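You operate a simulated robot arm through the tools that you are given. There is no shell and no other tool. Be economical: measure what you need, move in short steps, check, and stop when the job is done.

Carry out the task below with a simulated robot arm. There is one attempt and no reset: what you move stays moved.

TASK
Clear the mist off the table mirror, mostly with warm air from the dryer.
Fine: keep off its hot outlet (60 C); stand it back in its stand and switch it off.

It is judged by the outcome, as a careful person would: the job done as asked, and still so three seconds after it is handed in. It fails if anything else is knocked over, pushed out of place, dropped, spilled or broken.

THE ROBOT
A 7-joint arm with a two-finger parallel gripper, fixed in place. Base frame: the origin is at the foot of the arm, x ahead of it, y to its left, z up; the work surface is at about z = 762. Lengths are in mm, angles in rad, forces in N, time in s.
With the tool pointing down near the work surface it reaches from about 200 to 740 mm from the base axis. Its first joint turns from -2.897 to 2.897 rad. Payload 1.57 kg.
Tool frame: the origin (TCP) lies between the finger pads and is the grasp point; the fingertips stand 30 mm ahead of it; z points along the fingers, y is the line along which they close. Largest opening 110 mm; finger width 24, thickness 12; the body of the gripper, 48 by 112 mm, starts 78 mm behind the TCP.
Orientation is told as [roll, pitch, yaw] about the base's x, y, z axes, in that order, counted from this pose: with the fingers straight down and closing along the base's y, the tool's x points along the base's -x, its y along +y and its z along -z.

THE INTERFACE
- The arm moves only by the tool apply_moves. Its argument "deltas" is a list that holds one entry, the list of rows, each a list of 6 numbers: the shift along the tool's x, y, z in mm, then the turn, a rotation vector about the tool's x, y, z in rad. In form: [[[dx, dy, dz, wx, wy, wz], ...]]. A call has 1 to 12 rows; each row shifts and turns the commanded pose from where the row before left it, along the tool's axes as they then stand. "gripper" is the finger opening in mm, from 0 to 110, set as the call begins (left out, the last holds). A row lasts 0.2 s, in which the tool goes at most 50 mm and 0.15 rad; a call with a longer step from one row to the next is refused whole, and so is a gripper value outside its range. Where a pose cannot be reached the arm comes as near as it can. A force on the tool above 40 N (or 10 N above the force at the start of the call, whichever is more), or a blocked arm, ends the call early, and 0.2 s more pass. Each finger travels about 45 mm/s and halts on what it meets, pressing with about 34 N; the grip force reading is that of the motor and also rises with nothing between the fingers. The clock runs only during rows and for 0.2 s after the last one: add rows that do not move to give the fingers time. The reply holds the time, the measured pose of the TCP, the force on the tool along the base axes, the opening and the grip force, in the units named above and with some noise.
- Cameras (640 x 400 px; columns grow to the right, rows downward): "scene" is fixed at [400.5, 499.9, 1416.1]; the picture's right is [-1.00, 0.02, 0.00], its down [0.00, 0.20, -0.98] and it looks along [-0.02, -0.98, -0.20] (base axes); focal length 312 px, centre (320, 200). "wrist" rides on the gripper at [-36, 0, -80] in the tool frame; the picture's right is [0.00, -1.00, 0.00], its down [0.97, 0.00, -0.24] and it looks along [0.24, 0.00, 0.97] (tool axes); focal length 218 px, centre (320, 200). There is no depth. A picture from a camera that has moved, and an enlarged one, comes with that camera's place and axes in the base frame and with its lens.
- capture(camera): a new picture of that camera. It takes no simulated time.
- raise_lower(by): slides the trunk up (or, below 0, down) by that many mm; the arm rides with it, the base frame stays. It gives what a move gives, with no picture.
- enlarge(camera, box): a new picture of the part [left, top, right, bottom] of that camera's present view, enlarged. It takes no simulated time.
- job_done(): hands the job in; it is judged then, once.

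Work in short steps. Places have to be worked out from the pictures, the camera data and where the tool is seen: move nearer, look again, correct. Check each grasp and each placing, and mend what went wrong. You have 120 turns and 68 pictures in all, those below and enlarged ones among them. Open the gripper and draw the arm clear of the work before you hand the job in, unless the task says otherwise; then end with one line.

The tools are called after "Request:" as a command line: name --argument value ..., lists and objects as JSON in quotes. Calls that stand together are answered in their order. apply_moves: Moves the arm, as the interface text tells. Its arguments: {"type":"object","properties":{"deltas":{"type":"array","items":{"type":"array","items":{"type":"array","items":{"type":"number"}}}},"gripper":{"type":"number"}},"required":["deltas"]} The other tools are called the same way: raise_lower (by) slides the trunk up or down; capture (camera) takes a picture; enlarge (camera, box) takes an enlarged picture of a part of a camera's view; job_done () hands the job in.

At the start:

```text
time_s: 0.0
eef_pos: [87.7, -472.5, 1322.5]
orientation: [0.002, 0.0, -0.002]
wrist_force: [-0.3, -0.3, 0.5]
opening: 110.3
grasp_force: 0.1
trunk travel left (down, up): [-525.0, 65.0]
```

scene: 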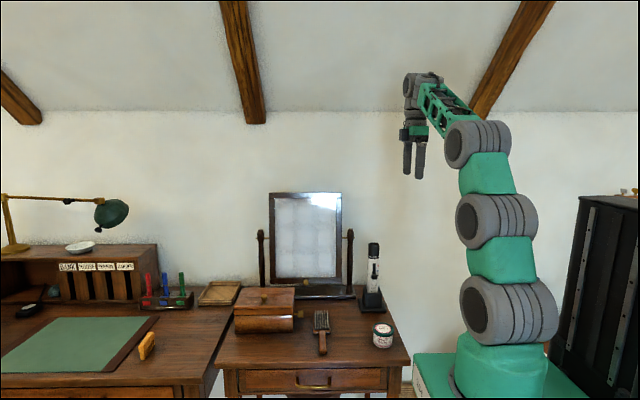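
wrist: 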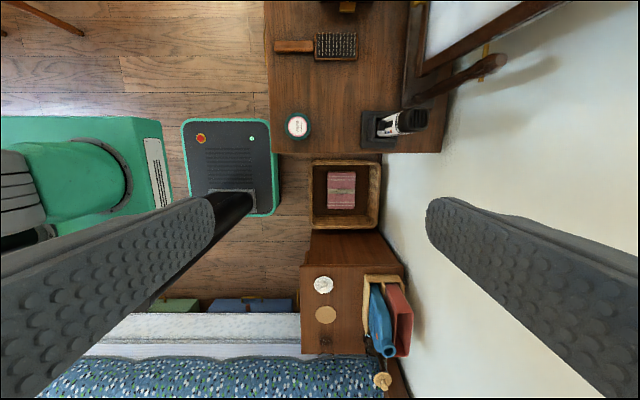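

The mirror stands on the dressing table with the dryer (in its stand) to its right in the scene view. I'll look closer at both.

Request:
enlarge --camera "scene" --box '[330, 220, 430, 360]'

Request:
enlarge --camera "scene" --box '[220, 180, 410, 370]'

Request:
enlarge --camera "wrist" --box '[260, 0, 540, 180]'

```text
2.86 times, centred on (380, 290) of scene
camera zoom: at [400.5, 499.9, 1416.1], right [-1.0, 0.02, 0.0], down [0.0, 0.2, -0.98], along [-0.02, -0.98, -0.2], focal length 892 px, centre (149, -57)
```

zoom: 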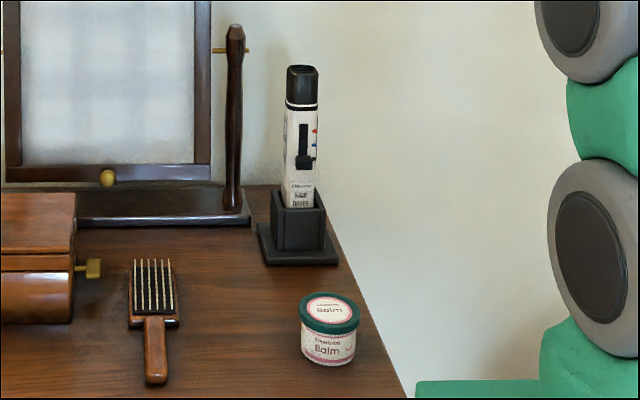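

```text
2.11 times, centred on (315, 275) of scene
camera zoom: at [400.5, 499.9, 1416.1], right [-1.0, 0.02, 0.0], down [0.0, 0.2, -0.98], along [-0.02, -0.98, -0.2], focal length 657 px, centre (330, 42)
```

zoom: 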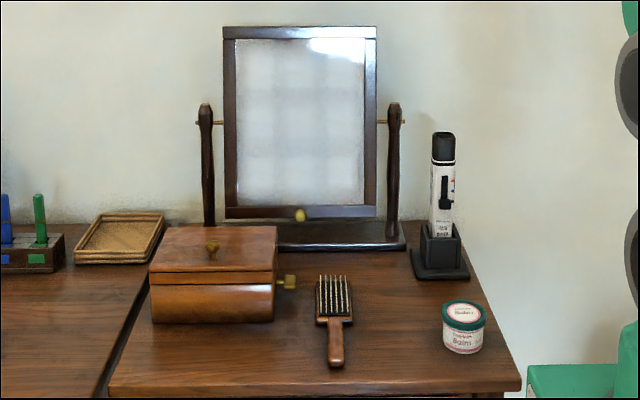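

```text
2.22 times, centred on (400, 90) of wrist
camera zoom: at [123.0, -474.1, 1403.7], right [0.0, -1.0, 0.0], down [-0.97, 0.0, 0.24], along [-0.24, 0.0, -0.97], focal length 485 px, centre (142, 444)
```

zoom: 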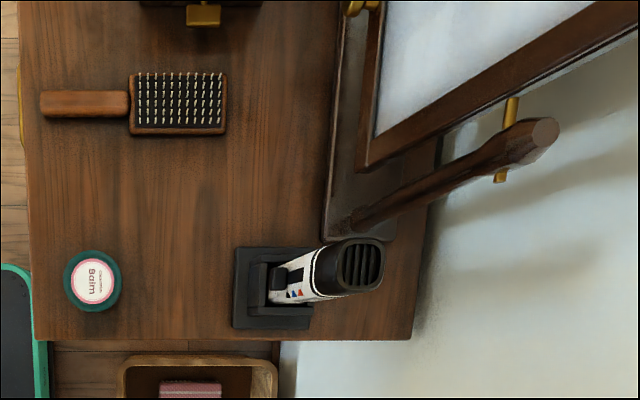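

The dryer is an upright wand with its hot outlet on top and a slide switch facing the room. I'll turn the tool 90° about vertical so the fingers close along x, ready to tilt horizontal in front of the dryer.

Request:
apply_moves --deltas '[[[0, 0, 0, 0, 0, 0.1428], [0, 0, 0, 0, 0, 0.1428], [0, 0, 0, 0, 0, 0.1428], [0, 0, 0, 0, 0, 0.1428], [0, 0, 0, 0, 0, 0.1428], [0, 0, 0, 0, 0, 0.1428], [0, 0, 0, 0, 0, 0.1428], [0, 0, 0, 0, 0, 0.1428], [0, 0, 0, 0, 0, 0.1428], [0, 0, 0, 0, 0, 0.1428], [0, 0, 0, 0, 0, 0.1428], [0, 0, 0, 0, 0, 0]]]'

```text
time_s: 2.6
eef_pos: [88.4, -474.1, 1321.8]
orientation: [0.0, -0.001, -1.571]
wrist_force: [0.7, 0.3, 0.2]
opening: 110.2
grasp_force: 0.0
trunk travel left (down, up): [-525.0, 65.0]
```

Yaw is as intended. Now I shift to x≈167 and back to y≈-380, then tilt the tool to point at the wall.

Request:
apply_moves --deltas '[[[25, 26, 0, 0, 0, 0], [25, 26, 0, 0, 0, 0], [25, 26, 0, 0, 0, 0], [20, 0, 0, 0, 0, 0], [0, 0, 0, 0, 0, 0]]]'

Request:
apply_moves --deltas '[[[0, 0, 0, 0, -0.1428, 0], [0, 0, 0, 0, -0.1428, 0], [0, 0, 0, 0, -0.1428, 0], [0, 0, 0, 0, -0.1428, 0], [0, 0, 0, 0, -0.1428, 0], [0, 0, 0, 0, -0.1428, 0], [0, 0, 0, 0, -0.1428, 0], [0, 0, 0, 0, -0.1428, 0], [0, 0, 0, 0, -0.1428, 0], [0, 0, 0, 0, -0.1428, 0], [0, 0, 0, 0, -0.1428, 0], [0, 0, 0, 0, 0, 0]]]'

```text
time_s: 3.8
eef_pos: [166.2, -377.9, 1322.3]
orientation: [0.0, 0.0, -1.568]
wrist_force: [0.3, -0.3, 0.5]
opening: 109.9
grasp_force: 0.1
trunk travel left (down, up): [-525.0, 65.0]
```

```text
time_s: 6.4
eef_pos: [77.2, -318.5, 1515.7]
orientation: [0.001, -1.376, -1.568]
wrist_force: [-0.5, -0.3, -0.4]
opening: 109.7
grasp_force: 0.0
out of reach, approached as far as the arm can: row 5, 6, 7, 8, 9, 10, 11
trunk travel left (down, up): [-525.0, 65.0]
```

The arm could not hold position while tilting; I'll look at the posture.

Request:
capture --camera "scene"

```text
62 pictures are left
```

scene: 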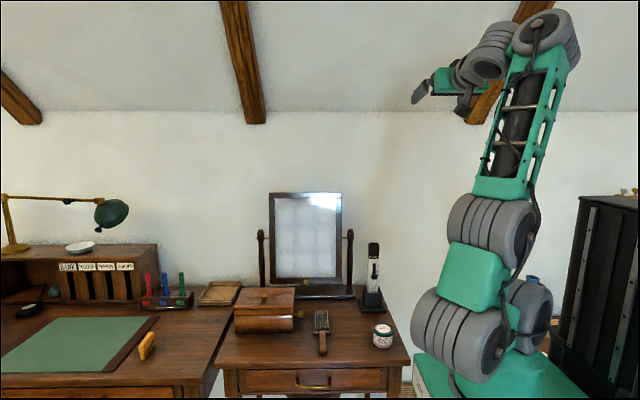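

The pose is cramped near the base; I'll command outward and downward (y≈-480, z≈1120), where a horizontal tool should be reachable.

Request:
apply_moves --deltas '[[[0, 0, 20, 0, 0, 0], [10, 0, 20, 0, 0, 0], [20, 0, 20, 0, 0, 0], [20, 0, 20, 0, 0, 0], [20, 0, 10, 0, 0, 0], [20, 0, 10, 0, 0, 0], [20, 0, 0, 0, 0, 0], [20, 0, 0, 0, 0, 0], [20, 0, 0, 0, 0, 0], [20, 0, 0, 0, 0, 0], [20, 0, 0, 0, 0, 0], [0, 0, 0, 0, 0, 0]]]'

Request:
capture --camera "scene"

Request:
capture --camera "wrist"

```text
time_s: 9.0
eef_pos: [-23.5, -415.9, 1435.7]
orientation: [0.001, -1.373, -1.567]
wrist_force: [-0.5, 0.0, 0.0]
opening: 110.1
grasp_force: 0.0
out of reach, approached as far as the arm can: row 1, 2, 3, 4, 5, 6, 7, 8, 9, 10, 11
trunk travel left (down, up): [-525.0, 65.0]
```

```text
61 pictures are left
```

scene: 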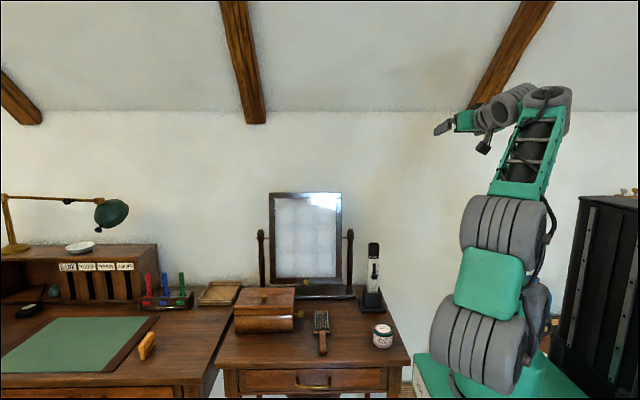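

```text
60 pictures are left
camera wrist: at [-25.9, -344.5, 1486.5], right [-1.0, -0.01, 0.0], down [0.0, 0.43, -0.9], along [0.01, -0.9, -0.43], focal length 218 px, centre (320, 200)
```

wrist: 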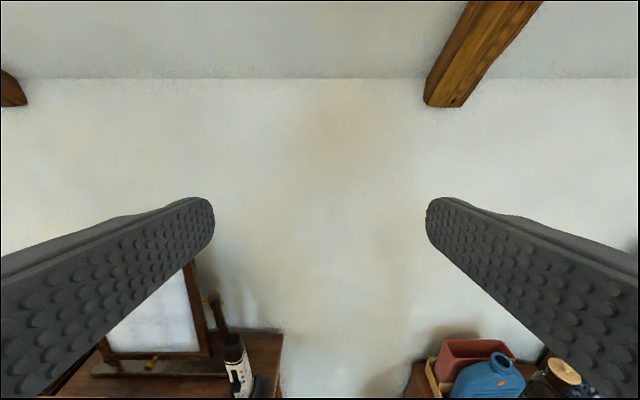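

A wrist joint limit seems to be blocking: the shoulder is too high relative to the tool. I'll return the tool to pointing down, then lower the trunk so a horizontal tool is easier.

Request:
apply_moves --deltas '[[[0, 0, 0, 0, 0.1428, 0], [0, 0, 0, 0, 0.1428, 0], [0, 0, 0, 0, 0.1428, 0], [0, 0, 0, 0, 0.1428, 0], [0, 0, 0, 0, 0.1428, 0], [0, 0, 0, 0, 0.1428, 0], [0, 0, 0, 0, 0.1428, 0], [0, 0, 0, 0, 0.1428, 0], [0, 0, 0, 0, 0.1428, 0], [0, 0, 0, 0, 0.1428, 0], [0, 0, 0, 0, 0.1428, 0], [0, 0, 0, 0, 0, 0]]]'

```text
time_s: 11.6
eef_pos: [-17.9, -413.3, 1289.8]
orientation: [0.001, 0.188, -1.563]
wrist_force: [-1.5, -6.8, -15.0]
opening: 109.6
grasp_force: 0.0
out of reach, approached as far as the arm can: row 5, 6, 7, 8, 9
trunk travel left (down, up): [-525.0, 65.0]
stopped in row 12: the force on the tool passed its limit (the readings are from after the stop); the commanded pose is now the measured one
```

The call stopped on a force reading; checking the posture for contact.

Request:
capture --camera "scene"

Request:
apply_moves --deltas '[[[0, 0, 0, 0, 0, 0]]]'

```text
59 pictures are left
```

scene: 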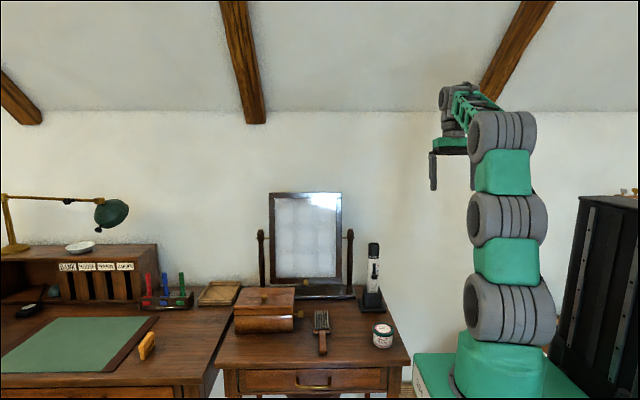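

```text
time_s: 12.0
eef_pos: [-17.5, -413.8, 1287.9]
orientation: [0.0, 0.19, -1.564]
wrist_force: [-2.1, -8.8, -21.9]
opening: 109.8
grasp_force: 0.0
trunk travel left (down, up): [-525.0, 65.0]
```

There is still a downward force with nothing near; probably the wrist straining at a limit. I'll straighten the tool gently and move toward x=100.

Request:
apply_moves --deltas '[[[0, 0, 0, 0, -0.06, 0], [0, 0, 0, 0, -0.06, 0], [0, 10, 0, 0, -0.07, 0], [0, 20, 0, 0, 0, 0], [0, 20, 0, 0, 0, 0], [0, 20, 0, 0, 0, 0], [0, 20, 0, 0, 0, 0], [0, 0, 0, 0, 0, 0]]]'

```text
time_s: 13.8
eef_pos: [72.5, -411.5, 1288.2]
orientation: [-0.001, 0.001, -1.563]
wrist_force: [0.6, 0.1, -0.4]
opening: 110.1
grasp_force: 0.0
trunk travel left (down, up): [-525.0, 65.0]
```

Force is gone. Now I lower the trunk by 300 mm.

Request:
raise_lower --by -300

Request:
apply_moves --deltas '[[[0, 20, -20, 0, 0, 0], [0, 20, -20, 0, 0, 0], [-20, 20, -20, 0, 0, 0], [-20, 20, -20, 0, 0, 0], [-20, 14, -20, 0, 0, 0], [-20, 0, -20, 0, 0, 0], [0, 0, 0, 0, 0, 0]]]'

Request:
capture --camera "scene"

```text
time_s: 16.8
eef_pos: [73.2, -411.2, 988.3]
orientation: [0.0, 0.002, -1.565]
wrist_force: [0.2, 0.9, -0.4]
opening: 109.8
grasp_force: 0.0
trunk travel left (down, up): [-225.0, 365.0]
```

```text
time_s: 18.4
eef_pos: [151.9, -451.0, 1049.8]
orientation: [0.001, 0.0, -1.564]
wrist_force: [-0.5, 0.5, 0.1]
opening: 110.1
grasp_force: 0.0
out of reach, approached as far as the arm can: row 4, 5, 6
trunk travel left (down, up): [-225.0, 365.0]
```

```text
58 pictures are left
```

scene: 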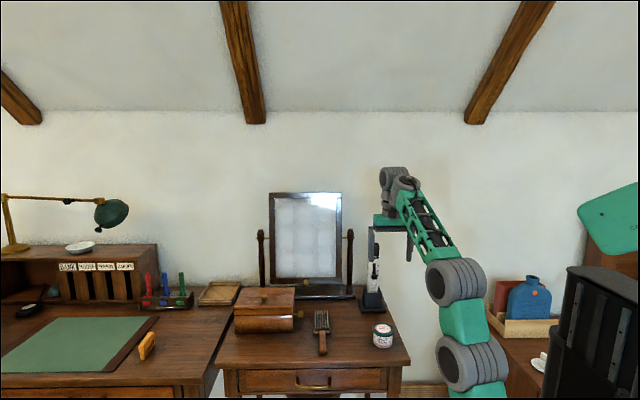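

The posture is good now. I'll tilt the tool toward horizontal here.

Request:
apply_moves --deltas '[[[0, 0, 0, 0, -0.1428, 0], [0, 0, 0, 0, -0.1428, 0], [0, 0, 0, 0, -0.1428, 0], [0, 0, 0, 0, -0.1428, 0], [0, 0, 0, 0, -0.1428, 0], [0, 0, 0, 0, -0.1428, 0], [0, 0, 0, 0, -0.1428, 0], [0, 0, 0, 0, -0.1428, 0], [0, 0, 0, 0, -0.1428, 0], [0, 0, 0, 0, -0.1428, 0], [0, 0, 0, 0, -0.1428, 0], [0, 0, 0, 0, 0, 0]]]'

Request:
capture --camera "wrist"

Request:
capture --camera "scene"

```text
time_s: 21.0
eef_pos: [35.6, -351.8, 1275.6]
orientation: [0.024, -1.511, -1.585]
wrist_force: [0.5, 0.0, 0.9]
opening: 110.0
grasp_force: 0.0
out of reach, approached as far as the arm can: row 5, 6, 7, 8, 9, 10, 11
trunk travel left (down, up): [-225.0, 365.0]
```

```text
57 pictures are left
camera wrist: at [34.7, -276.2, 1317.4], right [-1.0, -0.01, 0.0], down [0.0, 0.3, -0.95], along [0.01, -0.95, -0.3], focal length 218 px, centre (320, 200)
```

wrist: 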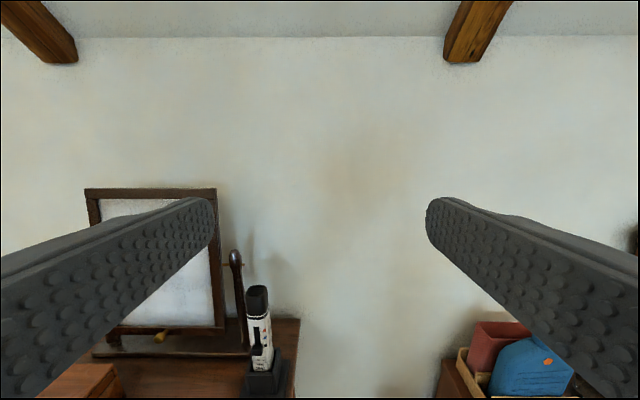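

```text
56 pictures are left
```

scene: 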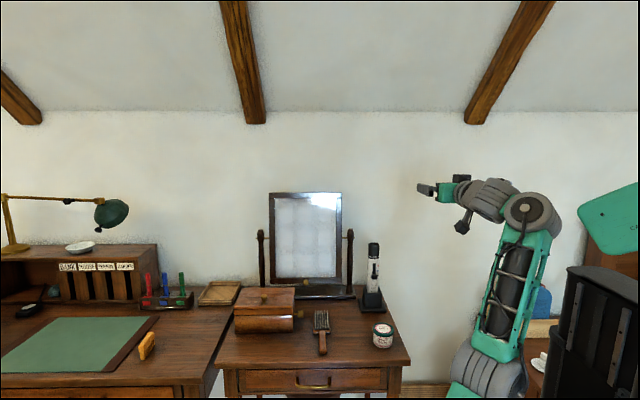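

The wrist cannot straighten enough to point outward here, but I have a good view toward the dryer. I'll zoom in on it and the mirror.

Request:
enlarge --camera "wrist" --box '[220, 270, 310, 400]'

Request:
enlarge --camera "scene" --box '[355, 235, 395, 315]'

```text
3.08 times, centred on (265, 335) of wrist
camera zoom: at [34.7, -276.2, 1317.4], right [-1.0, -0.01, 0.0], down [0.0, 0.3, -0.95], along [0.01, -0.95, -0.3], focal length 672 px, centre (489, -215)
```

zoom: 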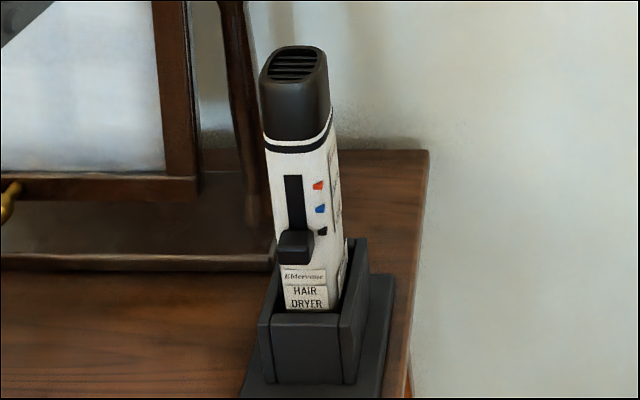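

```text
5.00 times, centred on (375, 275) of scene
camera zoom: at [400.5, 499.9, 1416.1], right [-1.0, 0.02, 0.0], down [0.0, 0.2, -0.98], along [-0.02, -0.98, -0.2], focal length 1561 px, centre (45, -175)
```

zoom: 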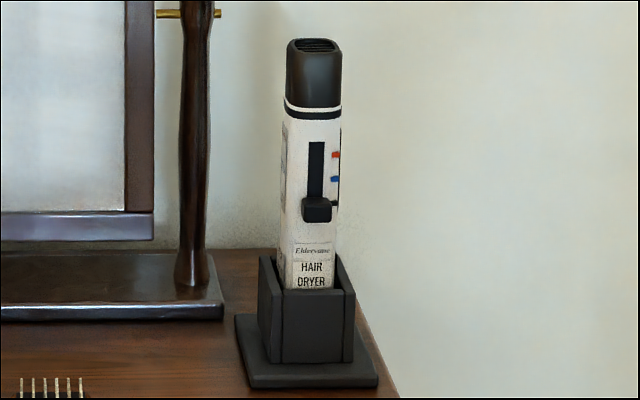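

Clear: the slider's bottom position is off (black mark), then blue (cool) and red (warm) 36 mm up. The dryer sits at about (170,-620), the knob at z≈893. Since the wrist can bend sideways, I'll yaw the horizontal tool to point along +x (from the table's free end).

Request:
apply_moves --deltas '[[[0, 0, 0, -0.1428, 0, 0], [0, 0, 0, -0.1428, 0, 0], [0, 0, 0, -0.1428, 0, 0], [0, 0, 0, -0.1428, 0, 0], [0, 0, 0, -0.1428, 0, 0], [0, 0, 0, -0.1428, 0, 0], [0, 0, 0, -0.1428, 0, 0], [0, 0, 0, -0.1428, 0, 0], [0, 0, 0, -0.1428, 0, 0], [0, 0, 0, -0.1428, 0, 0], [0, 0, 0, -0.1428, 0, 0], [0, 0, 0, 0, 0, 0]]]'

Request:
capture --camera "scene"

```text
time_s: 23.6
eef_pos: [259.2, -503.0, 1219.1]
orientation: [1.332, -1.515, -1.699]
wrist_force: [-0.4, -0.6, -0.6]
opening: 109.9
grasp_force: 0.1
out of reach, approached as far as the arm can: row 2, 3, 4, 5, 6, 7, 8, 9, 10, 11
trunk travel left (down, up): [-225.0, 365.0]
```

```text
53 pictures are left
```

scene: 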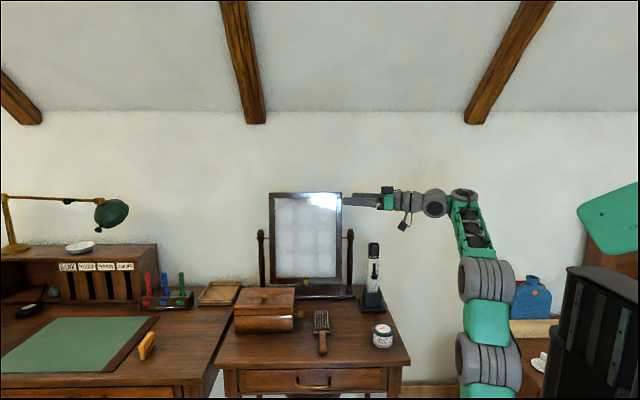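

The tool now points along +x. I'll command toward the free end (lower x, lower z) and see whether the arm follows.

Request:
apply_moves --deltas '[[[0, -10, -20, 0, 0, 0], [0, -10, -20, 0, 0, 0], [0, -10, -20, 0, 0, 0], [0, -10, -20, 0, 0, 0], [0, -10, -20, 0, 0, 0], [0, -10, 0, 0, 0, 0], [0, -10, 0, 0, 0, 0], [0, -10, 0, 0, 0, 0], [0, 0, 0, 0, 0, 0]]]'

```text
time_s: 25.6
eef_pos: [258.2, -549.3, 1209.0]
orientation: [1.29, -1.513, -1.646]
wrist_force: [-0.2, 0.0, 0.7]
opening: 110.0
grasp_force: 0.1
out of reach, approached as far as the arm can: row 1, 2, 3, 4, 5, 7
trunk travel left (down, up): [-225.0, 365.0]
```

The arm lacks about 0.35 rad of yaw in this posture. A tool pitched ~33° down while pointing +x would serve equally well, so I'll try that.

Request:
apply_moves --deltas '[[[0, 0, 0, 0, 0.1428, 0], [0, 0, 0, 0, 0.1428, 0], [0, 0, 0, 0, 0.1428, 0], [0, 0, 0, 0, 0.1428, 0], [0, 0, 0, 0, 0.0, 0], [0, 0, 0, 0, 0, 0]]]'

```text
time_s: 27.0
eef_pos: [281.3, -513.9, 1146.1]
orientation: [0.217, -1.315, -0.571]
wrist_force: [0.4, 0.3, 0.1]
opening: 110.0
grasp_force: 0.1
out of reach, approached as far as the arm can: row 1, 2, 3, 4
trunk travel left (down, up): [-225.0, 365.0]
```

Still short. I continue pitching down until the arm converges, to learn the limit.

Request:
apply_moves --deltas '[[[0, 0, 0, 0, 0.1428, 0], [0, 0, 0, 0, 0.1428, 0], [0, 0, 0, 0, 0, 0], [0, 0, 0, 0, 0, 0]]]'

Request:
apply_moves --deltas '[[[0, 0, 0, 0, 0.1428, 0], [0, 0, 0, 0, 0.1428, 0], [0, 0, 0, 0, 0, 0], [0, 0, 0, 0, 0, 0]]]'

Request:
capture --camera "scene"

```text
time_s: 28.0
eef_pos: [301.6, -455.5, 1097.7]
orientation: [0.106, -1.032, -0.455]
wrist_force: [-1.1, -0.1, 0.1]
opening: 109.9
grasp_force: 0.1
out of reach, approached as far as the arm can: row 1, 2
trunk travel left (down, up): [-225.0, 365.0]
```

```text
time_s: 29.0
eef_pos: [305.6, -436.5, 1038.2]
orientation: [0.072, -0.747, -0.417]
wrist_force: [-0.8, -0.2, -0.4]
opening: 109.9
grasp_force: 0.1
out of reach, approached as far as the arm can: row 1, 2
trunk travel left (down, up): [-225.0, 365.0]
```

```text
52 pictures are left
```

scene: 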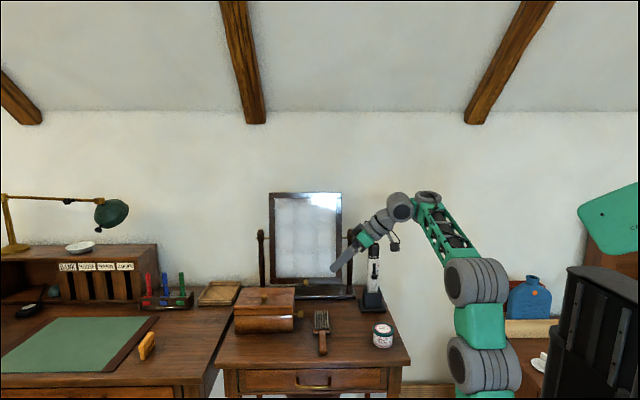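

I suspect the commanded pose is clipped to the reached pose after each row. A small test shift will tell.

Request:
apply_moves --deltas '[[[0, 0, -20, 0, 0, 0], [0, 0, -20, 0, 0, 0], [0, 0, -20, 0, 0, 0], [0, 0, 0, 0, 0, 0]]]'

```text
time_s: 30.0
eef_pos: [286.9, -424.1, 1033.4]
orientation: [0.074, -0.75, -0.414]
wrist_force: [0.1, -0.4, -0.2]
opening: 109.9
grasp_force: 0.1
out of reach, approached as far as the arm can: row 1, 2, 3
trunk travel left (down, up): [-225.0, 365.0]
```

Both tries hit an upper height limit relative to the shoulder, so I need the trunk higher and the tool lower. Raising the trunk 200 and moving the tool down to about (150,-450,950).

Request:
raise_lower --by 200

Request:
apply_moves --deltas '[[[27.5, -7.9, 12.6, 0, 0, 0], [27.5, -7.9, 12.6, 0, 0, 0], [27.5, -7.9, 12.6, 0, 0, 0], [27.5, -7.9, 12.6, 0, 0, 0], [27.5, -7.9, 12.6, 0, 0, 0], [27.5, -7.9, 12.6, 0, 0, 0], [27.5, -7.9, 12.6, 0, 0, 0], [27.5, -7.9, 12.6, 0, 0, 0], [27.5, -7.9, 12.6, 0, 0, 0], [27.5, -7.9, 12.6, 0, 0, 0], [0, 0, 0, 0, 0, 0]]]'

```text
time_s: 32.2
eef_pos: [287.3, -423.8, 1231.6]
orientation: [0.073, -0.747, -0.415]
wrist_force: [0.6, 0.3, 0.2]
opening: 109.9
grasp_force: 0.1
trunk travel left (down, up): [-425.0, 165.0]
```

```text
time_s: 34.6
eef_pos: [155.6, -441.8, 947.9]
orientation: [0.073, -0.75, -0.415]
wrist_force: [-0.1, 0.2, -0.3]
opening: 110.1
grasp_force: 0.0
trunk travel left (down, up): [-425.0, 165.0]
```

It follows exactly now. I'll turn yaw to 0 and back off in x.

Request:
apply_moves --deltas '[[[12, -7, -11, -0.07, 0, -0.076], [12, -6, -11, -0.07, 0, -0.076], [13, -4, -12, -0.07, 0, -0.076], [13, -2, -12, -0.07, 0, -0.076], [0, 0, 0, 0, 0, 0]]]'

Request:
apply_moves --deltas '[[[0, 0, 0, 0, -0.14, 0], [0, 0, 0, 0, -0.14, 0], [0, 0, 0, 0, -0.14, 0], [0, 0, 0, 0, 0, 0]]]'

```text
time_s: 35.8
eef_pos: [85.6, -446.2, 945.9]
orientation: [0.065, -0.768, 0.004]
wrist_force: [-0.5, -0.2, -0.3]
opening: 110.0
grasp_force: 0.0
trunk travel left (down, up): [-425.0, 165.0]
```

```text
time_s: 36.8
eef_pos: [120.4, -401.3, 884.7]
orientation: [0.107, -1.12, -0.049]
wrist_force: [-0.8, 0.1, -0.5]
opening: 110.0
grasp_force: 0.1
out of reach, approached as far as the arm can: row 1, 2, 3
trunk travel left (down, up): [-425.0, 165.0]
```

The limit is related to being close to the base. I'll move out toward y≈-600 on the free side (x≈50) and pitch there.

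Request:
apply_moves --deltas '[[[-8, 0, -30, 0, 0, 0], [-8, 0, -30, 0, 0, 0], [-8, 0, -29, 0, 0, 0], [0, -30, 0, 0, 0, 0], [0, -30, 0, 0, 0, 0], [0, -30, 0, 0, 0, 0], [0, -30, 0, 0, 0, 0], [0, -30, 0, 0, 0, 0], [0, -30, 0, 0, 0, 0], [0, 0, 0, 0, 0, 0]]]'

Request:
capture --camera "wrist"

Request:
capture --camera "scene"

```text
time_s: 39.0
eef_pos: [146.3, -460.8, 850.1]
orientation: [0.106, -1.118, -0.049]
wrist_force: [0.4, -0.5, 0.3]
opening: 110.1
grasp_force: 0.1
out of reach, approached as far as the arm can: row 1, 2, 3, 4, 5, 6, 7, 8, 9
trunk travel left (down, up): [-425.0, 165.0]
```

```text
51 pictures are left
camera wrist: at [89.5, -467.5, 918.5], right [0.05, -1.0, -0.05], down [-0.64, 0.01, -0.77], along [0.77, 0.07, -0.64], focal length 218 px, centre (320, 200)
```

wrist: 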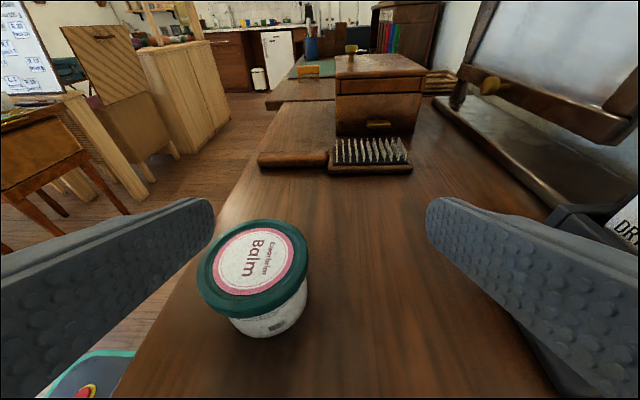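

```text
50 pictures are left
```

scene: 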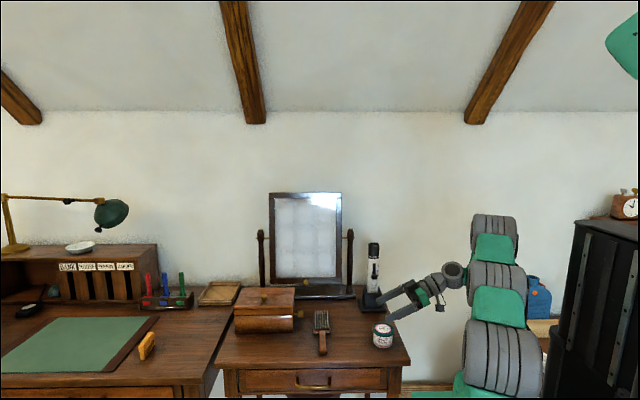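

The reach limit pushed the arm low near the balm, so I first un-pitch and rise away, then I'll test tilting in the radial plane (tool toward -y) at this better height.

Request:
apply_moves --deltas '[[[-10, 0, -5, 0, 0.14, 0], [-10, 0, -5, 0, 0.14, 0], [-15, 0, -15, 0, 0.14, 0], [-15, 0, -15, 0, 0.14, 0], [-15, 0, -15, 0, 0.14, 0], [-10, 0, -20, 0, 0.14, 0], [-5, 0, -20, 0, 0.14, 0], [0, 0, -20, 0, 0.13, 0], [0, 0, -20, 0, 0, 0]]]'

Request:
apply_moves --deltas '[[[0, 0, 0, 0, 0, 0.1428], [0, 0, 0, 0, 0, 0.1428], [0, 0, 0, 0, 0, 0.1428], [0, 0, 0, 0, 0, 0.1428], [0, 0, 0, 0, 0, 0.1428], [0, 0, 0, 0, 0, 0.1428], [0, 0, 0, 0, 0, 0.1428], [0, 0, 0, 0, 0, 0.1428], [0, 0, 0, 0, 0, 0.1428], [0, 0, 0, 0, 0, 0.1428], [0, 0, 0, 0, 0, 0.1428], [0, 0, 0, 0, 0, 0]]]'

```text
time_s: 41.0
eef_pos: [149.7, -467.5, 1017.7]
orientation: [0.047, -0.009, 0.048]
wrist_force: [-0.4, -0.4, -0.2]
opening: 110.1
grasp_force: 0.1
trunk travel left (down, up): [-425.0, 165.0]
```

```text
time_s: 43.6
eef_pos: [149.7, -467.6, 1017.6]
orientation: [0.011, 0.046, -1.523]
wrist_force: [0.8, 1.0, 0.8]
opening: 109.7
grasp_force: 0.1
trunk travel left (down, up): [-425.0, 165.0]
```

Now testing the radial tilt from here in stages.

Request:
apply_moves --deltas '[[[0, 0, 0, 0, -0.14, 0.047], [0, 0, 0, 0, -0.14, 0], [0, 0, 0, 0, -0.14, 0], [0, 0, 0, 0, -0.14, 0], [0, 0, 0, 0, -0.14, 0], [0, 0, 0, 0, -0.14, 0], [0, 0, 0, 0, -0.14, 0], [0, 0, 0, 0, 0, 0]]]'

```text
time_s: 45.4
eef_pos: [150.1, -468.2, 1018.2]
orientation: [0.016, -0.933, -1.585]
wrist_force: [-0.5, 0.2, -1.4]
opening: 110.0
grasp_force: 0.0
trunk travel left (down, up): [-425.0, 165.0]
```

Reached exactly at 0.93 rad. Continuing to horizontal.

Request:
apply_moves --deltas '[[[0, 0, 0, 0, -0.14, 0], [0, 0, 0, 0, -0.14, 0], [0, 0, 0, 0, -0.14, 0], [0, 0, 0, 0, -0.14, 0], [0, 0, 0, 0, -0.078, 0], [0, 0, 0, 0, 0, 0]]]'

Request:
capture --camera "wrist"

```text
time_s: 46.8
eef_pos: [149.2, -469.5, 1017.8]
orientation: [1.629, -1.561, 3.087]
wrist_force: [0.4, 0.4, 0.4]
opening: 109.8
grasp_force: 0.1
trunk travel left (down, up): [-425.0, 165.0]
```

```text
49 pictures are left
camera wrist: at [148.1, -389.0, 1054.4], right [-1.0, 0.0, -0.01], down [0.01, 0.24, -0.97], along [0.0, -0.97, -0.24], focal length 218 px, centre (320, 200)
```

wrist: 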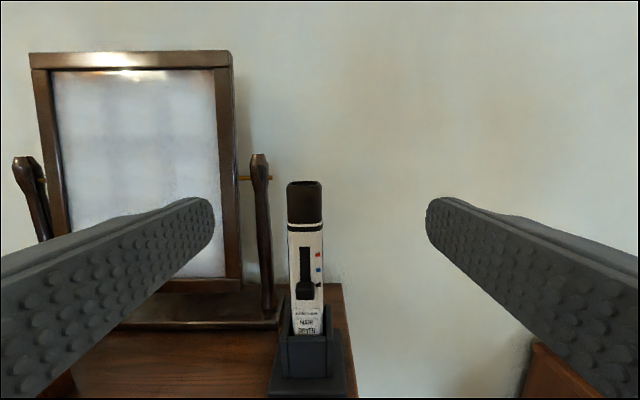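

Horizontal achieved. Zooming in on the dryer for precise measurement.

Request:
enlarge --camera "wrist" --box '[260, 170, 360, 400]'

Request:
enlarge --camera "wrist" --box '[20, 30, 290, 330]'

```text
1.74 times, centred on (310, 285) of wrist
camera zoom: at [148.1, -389.0, 1054.4], right [-1.0, 0.0, -0.01], down [0.01, 0.24, -0.97], along [0.0, -0.97, -0.24], focal length 380 px, centre (337, 52)
```

zoom: 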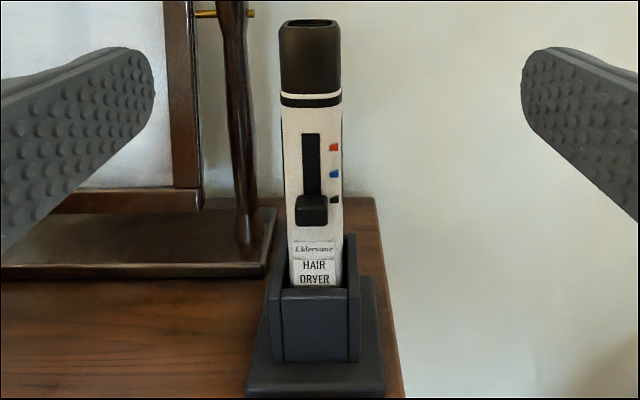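

```text
1.33 times, centred on (155, 180) of wrist
camera zoom: at [148.1, -389.0, 1054.4], right [-1.0, 0.0, -0.01], down [0.01, 0.24, -0.97], along [0.0, -0.97, -0.24], focal length 291 px, centre (540, 227)
```

zoom: 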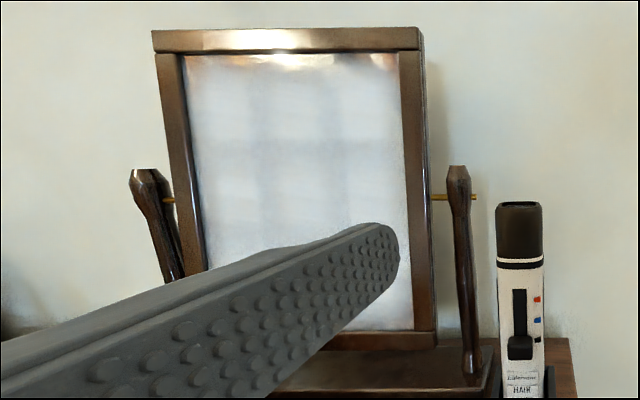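

I need to see how the wrist links hang behind the horizontal hand, since the balm and table lie below.

Request:
capture --camera "scene"

```text
46 pictures are left
```

scene: 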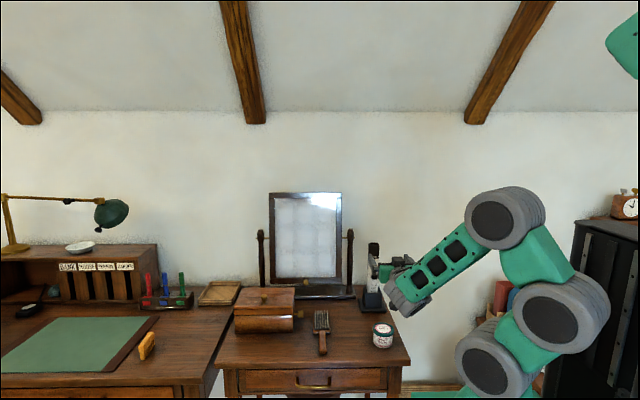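

The wrist hangs ~60 mm below the tool axis, and the balm (≈(172,-405), top ≈818) would be under it. So I'll use a 0.4 rad downward tilt, which keeps the wrist higher, close the fingers, and go to just in front of and below the knob.

Request:
apply_moves --deltas '[[[0, 0, 0, 0, 0.133, 0], [0, 0, 0, 0, 0.133, 0], [0, 0, 0, 0, 0.134, 0], [0, 0, 0, 0, 0, 0], [14, 2, 12.7, 0, 0, 0], [14, 2, 12.7, 0, 0, 0], [14, 2, 12.7, 0, 0, 0], [14, 2, 12.7, 0, 0, 0], [14, 2, 12.7, 0, 0, 0], [0, 0, 0, 0, 0, 0]]]' --gripper 0

Request:
capture --camera "scene"

Request:
capture --camera "wrist"

```text
time_s: 49.0
eef_pos: [161.5, -498.8, 928.6]
orientation: [0.026, -1.17, -1.596]
wrist_force: [-0.4, -0.1, -0.1]
opening: 0.0
grasp_force: 21.0
trunk travel left (down, up): [-425.0, 165.0]
```

```text
45 pictures are left
```

scene: 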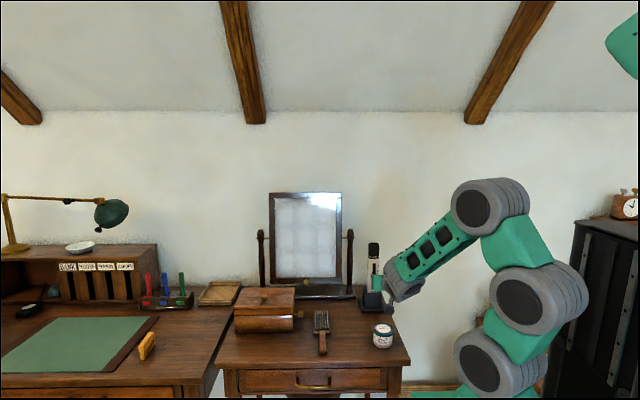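

```text
44 pictures are left
camera wrist: at [160.4, -440.5, 993.5], right [-1.0, 0.0, -0.01], down [0.01, 0.6, -0.8], along [0.01, -0.8, -0.6], focal length 218 px, centre (320, 200)
```

wrist: 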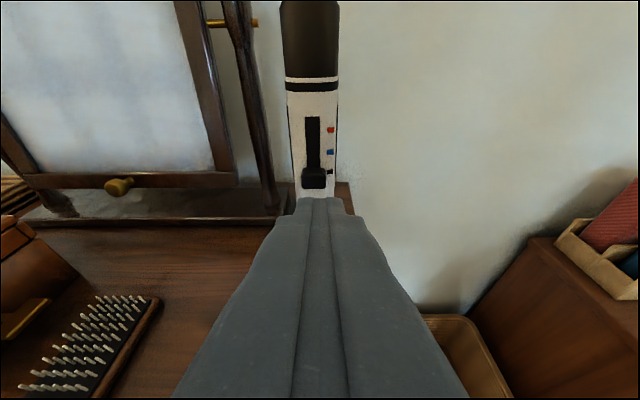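

The knob is at about (167,-603,895). I go to just in front of it, with the tip below its underside.

Request:
apply_moves --deltas '[[[12.4, 2, 22, 0, 0, 0], [12.4, 2, 22, 0, 0, 0], [12.4, 1.5, 21.8, 0, 0, 0], [0, 0, 0, 0, 0, 0]]]'

Request:
enlarge --camera "wrist" --box '[240, 50, 400, 250]'

Request:
enlarge --camera "scene" --box '[340, 230, 440, 320]'

```text
time_s: 50.0
eef_pos: [167.7, -547.1, 868.0]
orientation: [0.029, -1.17, -1.596]
wrist_force: [0.3, -0.1, -0.3]
opening: 0.1
grasp_force: 20.9
trunk travel left (down, up): [-425.0, 165.0]
```

```text
2.00 times, centred on (320, 150) of wrist
camera zoom: at [165.5, -487.9, 933.3], right [-1.0, 0.0, -0.01], down [0.01, 0.6, -0.8], along [0.01, -0.8, -0.6], focal length 436 px, centre (320, 300)
```

zoom: 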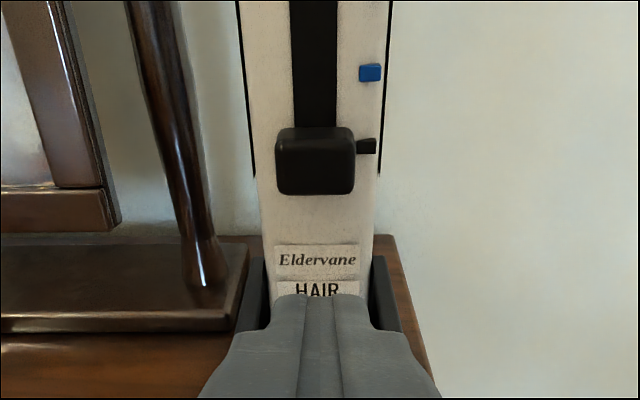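

```text
4.44 times, centred on (390, 275) of scene
camera zoom: at [400.5, 499.9, 1416.1], right [-1.0, 0.02, 0.0], down [0.0, 0.2, -0.98], along [-0.02, -0.98, -0.2], focal length 1387 px, centre (9, -133)
```

zoom: 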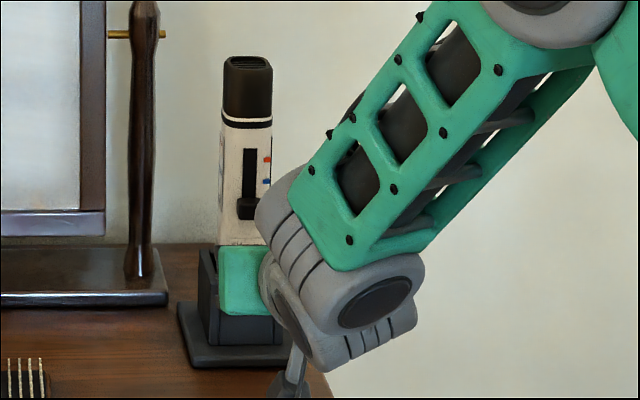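

Something hangs below the wrist near the balm; checking the full scene view.

Request:
enlarge --camera "scene" --box '[330, 270, 450, 360]'

```text
4.44 times, centred on (390, 315) of scene
camera zoom: at [400.5, 499.9, 1416.1], right [-1.0, 0.02, 0.0], down [0.0, 0.2, -0.98], along [-0.02, -0.98, -0.2], focal length 1387 px, centre (9, -311)
```

zoom: 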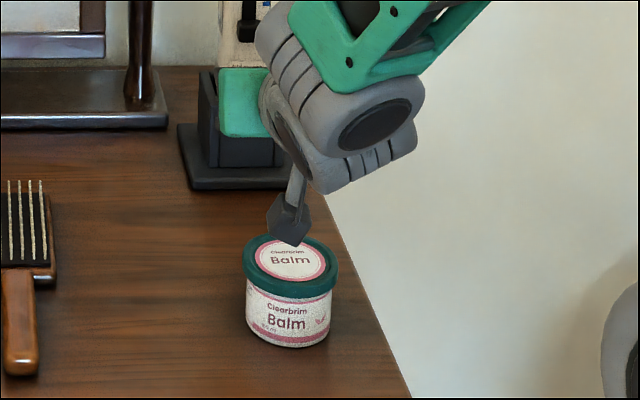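

The hanging part still clears the balm by ~15 mm or more. I'll rise 8 mm and creep forward toward the face, watching the force.

Request:
apply_moves --deltas '[[[-7.3, 0, -3.1, 0, 0, 0], [-2.7, 0, 6.4, 0, 0, 0], [-2.7, 0, 6.4, 0, 0, 0], [0, 0, 0, 0, 0, 0]]]'

Request:
enlarge --camera "wrist" --box '[240, 50, 400, 250]'

```text
time_s: 51.0
eef_pos: [166.5, -560.2, 876.6]
orientation: [0.029, -1.172, -1.596]
wrist_force: [0.7, 0.2, -0.3]
opening: 0.0
grasp_force: 20.7
trunk travel left (down, up): [-425.0, 165.0]
```

```text
2.00 times, centred on (320, 150) of wrist
camera zoom: at [165.0, -500.8, 941.8], right [-1.0, 0.0, -0.01], down [0.01, 0.6, -0.8], along [0.01, -0.8, -0.6], focal length 436 px, centre (320, 300)
```

zoom: 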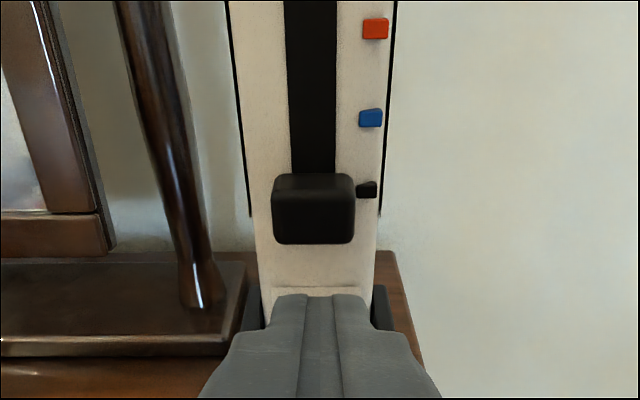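

The tip is aimed ~8 mm below the knob's underside. Creeping forward 8 mm, checking force.

Request:
apply_moves --deltas '[[[-1.56, -0.5, 3.7, 0, 0, 0], [-1.56, 0, 3.7, 0, 0, 0], [0, 0, 0, 0, 0, 0]]]'

Request:
enlarge --camera "wrist" --box '[240, 50, 400, 250]'

```text
time_s: 51.8
eef_pos: [165.9, -568.7, 877.7]
orientation: [0.028, -1.171, -1.595]
wrist_force: [0.1, 0.6, -0.2]
opening: 0.1
grasp_force: 21.4
trunk travel left (down, up): [-425.0, 165.0]
```

```text
2.00 times, centred on (320, 150) of wrist
camera zoom: at [164.7, -509.1, 942.0], right [-1.0, 0.0, -0.01], down [0.01, 0.6, -0.8], along [0.01, -0.8, -0.6], focal length 436 px, centre (320, 300)
```

zoom: 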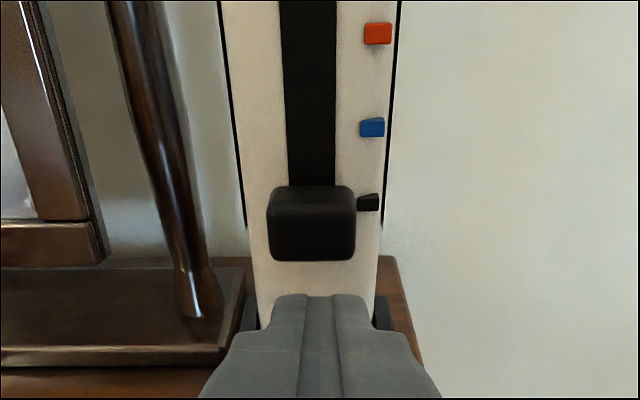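

No contact yet; continuing forward 6 mm.

Request:
apply_moves --deltas '[[[-1.1, 0, 2.8, 0, 0, 0], [-1.1, 0, 2.8, 0, 0, 0], [0, 0, 0, 0, 0, 0]]]'

Request:
apply_moves --deltas '[[[-1.1, 0, 2.8, 0, 0, 0], [0, 0, 0, 0, 0, 0]]]'

Request:
apply_moves --deltas '[[[-1.1, 0, 2.8, 0, 0, 0], [0, 0, 0, 0, 0, 0]]]'

Request:
enlarge --camera "wrist" --box '[240, 50, 400, 250]'

```text
time_s: 52.6
eef_pos: [167.1, -574.7, 875.5]
orientation: [0.026, -1.17, -1.595]
wrist_force: [0.0, -0.4, 0.0]
opening: 0.0
grasp_force: 21.2
trunk travel left (down, up): [-425.0, 165.0]
```

```text
time_s: 53.2
eef_pos: [167.2, -577.0, 875.6]
orientation: [0.027, -1.17, -1.595]
wrist_force: [0.2, -0.8, -0.3]
opening: 0.0
grasp_force: 21.4
trunk travel left (down, up): [-425.0, 165.0]
```

```text
time_s: 53.8
eef_pos: [166.1, -581.1, 877.0]
orientation: [0.028, -1.172, -1.594]
wrist_force: [-0.1, 0.2, -0.2]
opening: 0.0
grasp_force: 21.7
trunk travel left (down, up): [-425.0, 165.0]
```

```text
2.00 times, centred on (320, 150) of wrist
camera zoom: at [164.6, -521.4, 941.3], right [-1.0, 0.0, -0.01], down [0.01, 0.6, -0.8], along [0.01, -0.8, -0.6], focal length 436 px, centre (320, 300)
```

zoom: 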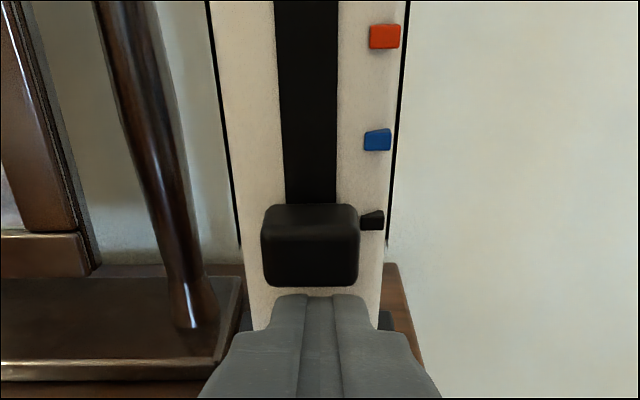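

The tip is now likely under the knob. I push straight up 14 mm and look.

Request:
apply_moves --deltas '[[[-4.3, 0, -1.8, 0, 0, 0], [-4.3, 0, -1.8, 0, 0, 0], [-4.3, 0, -1.8, 0, 0, 0], [0, 0, 0, 0, 0, 0]]]'

Request:
enlarge --camera "wrist" --box '[240, 50, 400, 250]'

```text
time_s: 54.8
eef_pos: [167.2, -581.4, 891.6]
orientation: [0.028, -1.17, -1.596]
wrist_force: [0.0, 0.1, -1.1]
opening: 0.0
grasp_force: 21.7
trunk travel left (down, up): [-425.0, 165.0]
```

```text
2.00 times, centred on (320, 150) of wrist
camera zoom: at [164.7, -521.3, 955.2], right [-1.0, 0.0, -0.01], down [0.01, 0.6, -0.8], along [0.01, -0.8, -0.6], focal length 436 px, centre (320, 300)
```

zoom: 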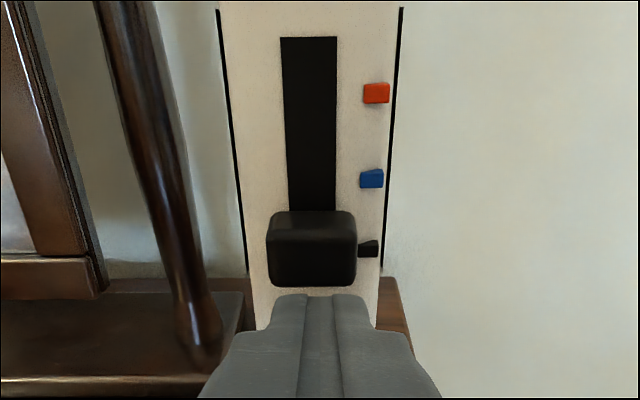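

The knob is sliding up (now ~7 mm toward the blue mark). Continue up 20 mm.

Request:
apply_moves --deltas '[[[-4.6, 0, -2, 0, 0, 0], [-4.6, 0, -2, 0, 0, 0], [-4.6, 0, -2, 0, 0, 0], [-4.6, 0, -2, 0, 0, 0], [0, 0, 0, 0, 0, 0]]]'

Request:
enlarge --camera "wrist" --box '[240, 50, 400, 250]'

```text
time_s: 56.0
eef_pos: [165.8, -580.2, 910.3]
orientation: [0.027, -1.171, -1.596]
wrist_force: [-0.5, -0.5, 0.0]
opening: 0.1
grasp_force: 21.1
trunk travel left (down, up): [-425.0, 165.0]
```

```text
2.00 times, centred on (320, 150) of wrist
camera zoom: at [164.1, -521.2, 975.4], right [-1.0, 0.0, -0.01], down [0.01, 0.6, -0.8], along [0.01, -0.8, -0.6], focal length 436 px, centre (320, 300)
```

zoom: 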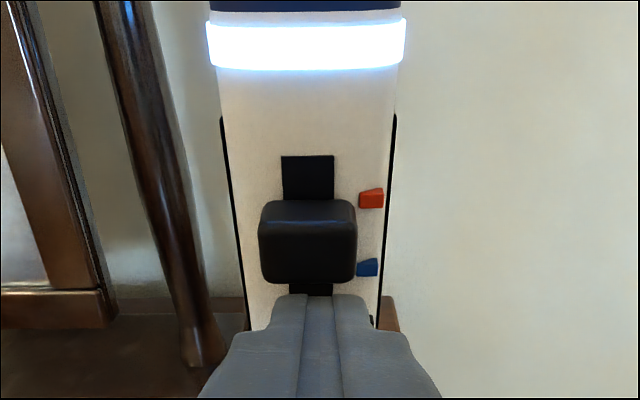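

The band lit up: it's on. The knob still needs ~6 mm to align with red; pushing 7 mm more.

Request:
apply_moves --deltas '[[[-3.2, 0, -1.4, 0, 0, 0], [-3.2, 0, -1.4, 0, 0, 0], [0, 0, 0, 0, 0, 0]]]'

Request:
enlarge --camera "wrist" --box '[240, 50, 400, 250]'

```text
time_s: 56.8
eef_pos: [165.9, -580.2, 917.1]
orientation: [0.029, -1.171, -1.597]
wrist_force: [0.2, 0.2, -0.2]
opening: 0.1
grasp_force: 20.7
trunk travel left (down, up): [-425.0, 165.0]
```

```text
2.00 times, centred on (320, 150) of wrist
camera zoom: at [164.0, -521.0, 982.7], right [-1.0, 0.0, -0.01], down [0.01, 0.6, -0.8], along [0.01, -0.8, -0.6], focal length 436 px, centre (320, 300)
```

zoom: 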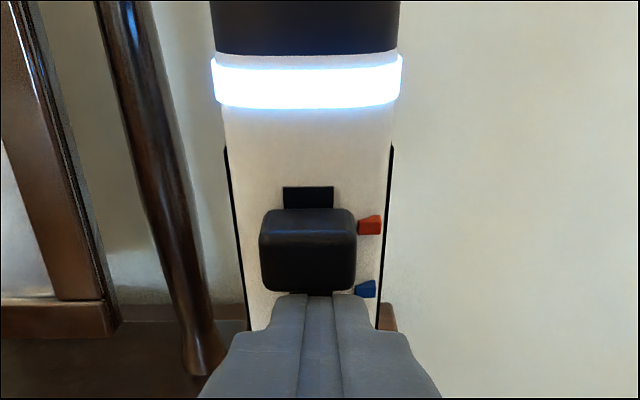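

Aligned roughly with red, but the light is still bluish; push a few mm more.

Request:
apply_moves --deltas '[[[-1.9, 0, -0.8, 0, 0, 0], [-1.9, 0, -0.8, 0, 0, 0], [0, 0, 0, 0, 0, 0]]]'

Request:
enlarge --camera "wrist" --box '[240, 50, 400, 250]'

```text
time_s: 57.6
eef_pos: [165.8, -579.4, 920.9]
orientation: [0.03, -1.17, -1.596]
wrist_force: [0.0, 0.6, -2.1]
opening: 0.1
grasp_force: 21.5
trunk travel left (down, up): [-425.0, 165.0]
```

```text
2.00 times, centred on (320, 150) of wrist
camera zoom: at [164.6, -520.5, 986.3], right [-1.0, 0.0, -0.01], down [0.01, 0.6, -0.8], along [0.01, -0.8, -0.6], focal length 436 px, centre (320, 300)
```

zoom: 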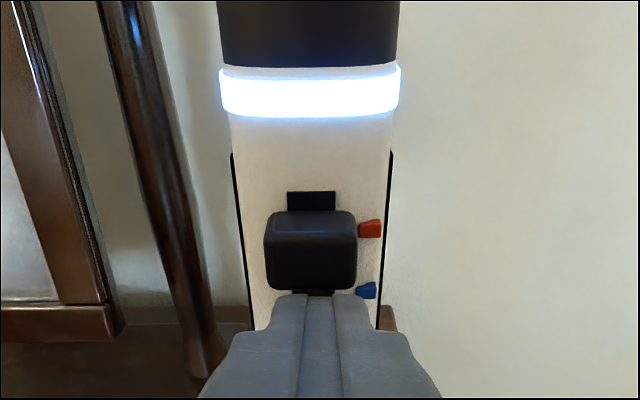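

The force rose and the dryer itself shifted slightly, so the knob is likely at its end. I back down 6 mm and check where the knob stays.

Request:
apply_moves --deltas '[[[2.8, 0, 1.2, 0, 0, 0], [2.8, 0, 1.2, 0, 0, 0], [2.8, 0, 1.2, 0, 0, 0], [0, 0, -15, 0, 0, 0], [0, 0, 0, 0, 0, 0]]]'

Request:
enlarge --camera "wrist" --box '[240, 50, 400, 250]'

Request:
enlarge --camera "scene" --box '[340, 230, 420, 320]'

```text
time_s: 58.8
eef_pos: [167.2, -567.2, 917.2]
orientation: [0.029, -1.169, -1.596]
wrist_force: [0.0, -0.7, 0.6]
opening: 0.1
grasp_force: 21.4
trunk travel left (down, up): [-425.0, 165.0]
```

```text
2.00 times, centred on (320, 150) of wrist
camera zoom: at [164.4, -506.5, 982.7], right [-1.0, 0.0, -0.01], down [0.01, 0.6, -0.8], along [0.01, -0.8, -0.6], focal length 436 px, centre (320, 300)
```

zoom: 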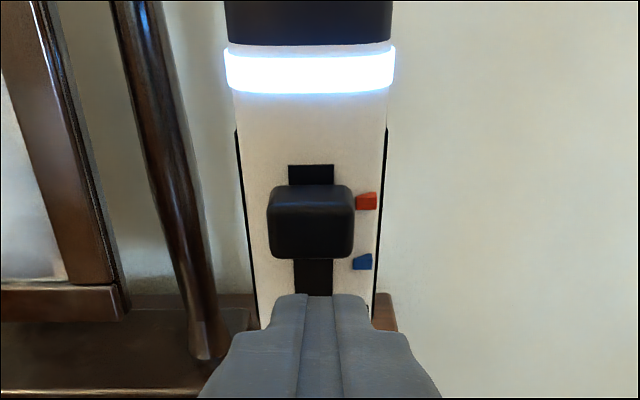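

```text
4.44 times, centred on (380, 275) of scene
camera zoom: at [400.5, 499.9, 1416.1], right [-1.0, 0.02, 0.0], down [0.0, 0.2, -0.98], along [-0.02, -0.98, -0.2], focal length 1387 px, centre (53, -133)
```

zoom: 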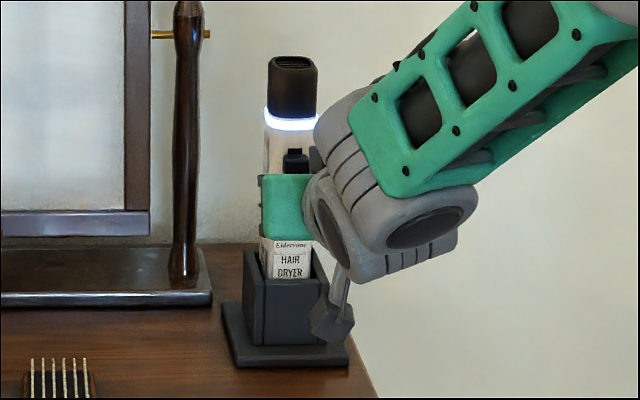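

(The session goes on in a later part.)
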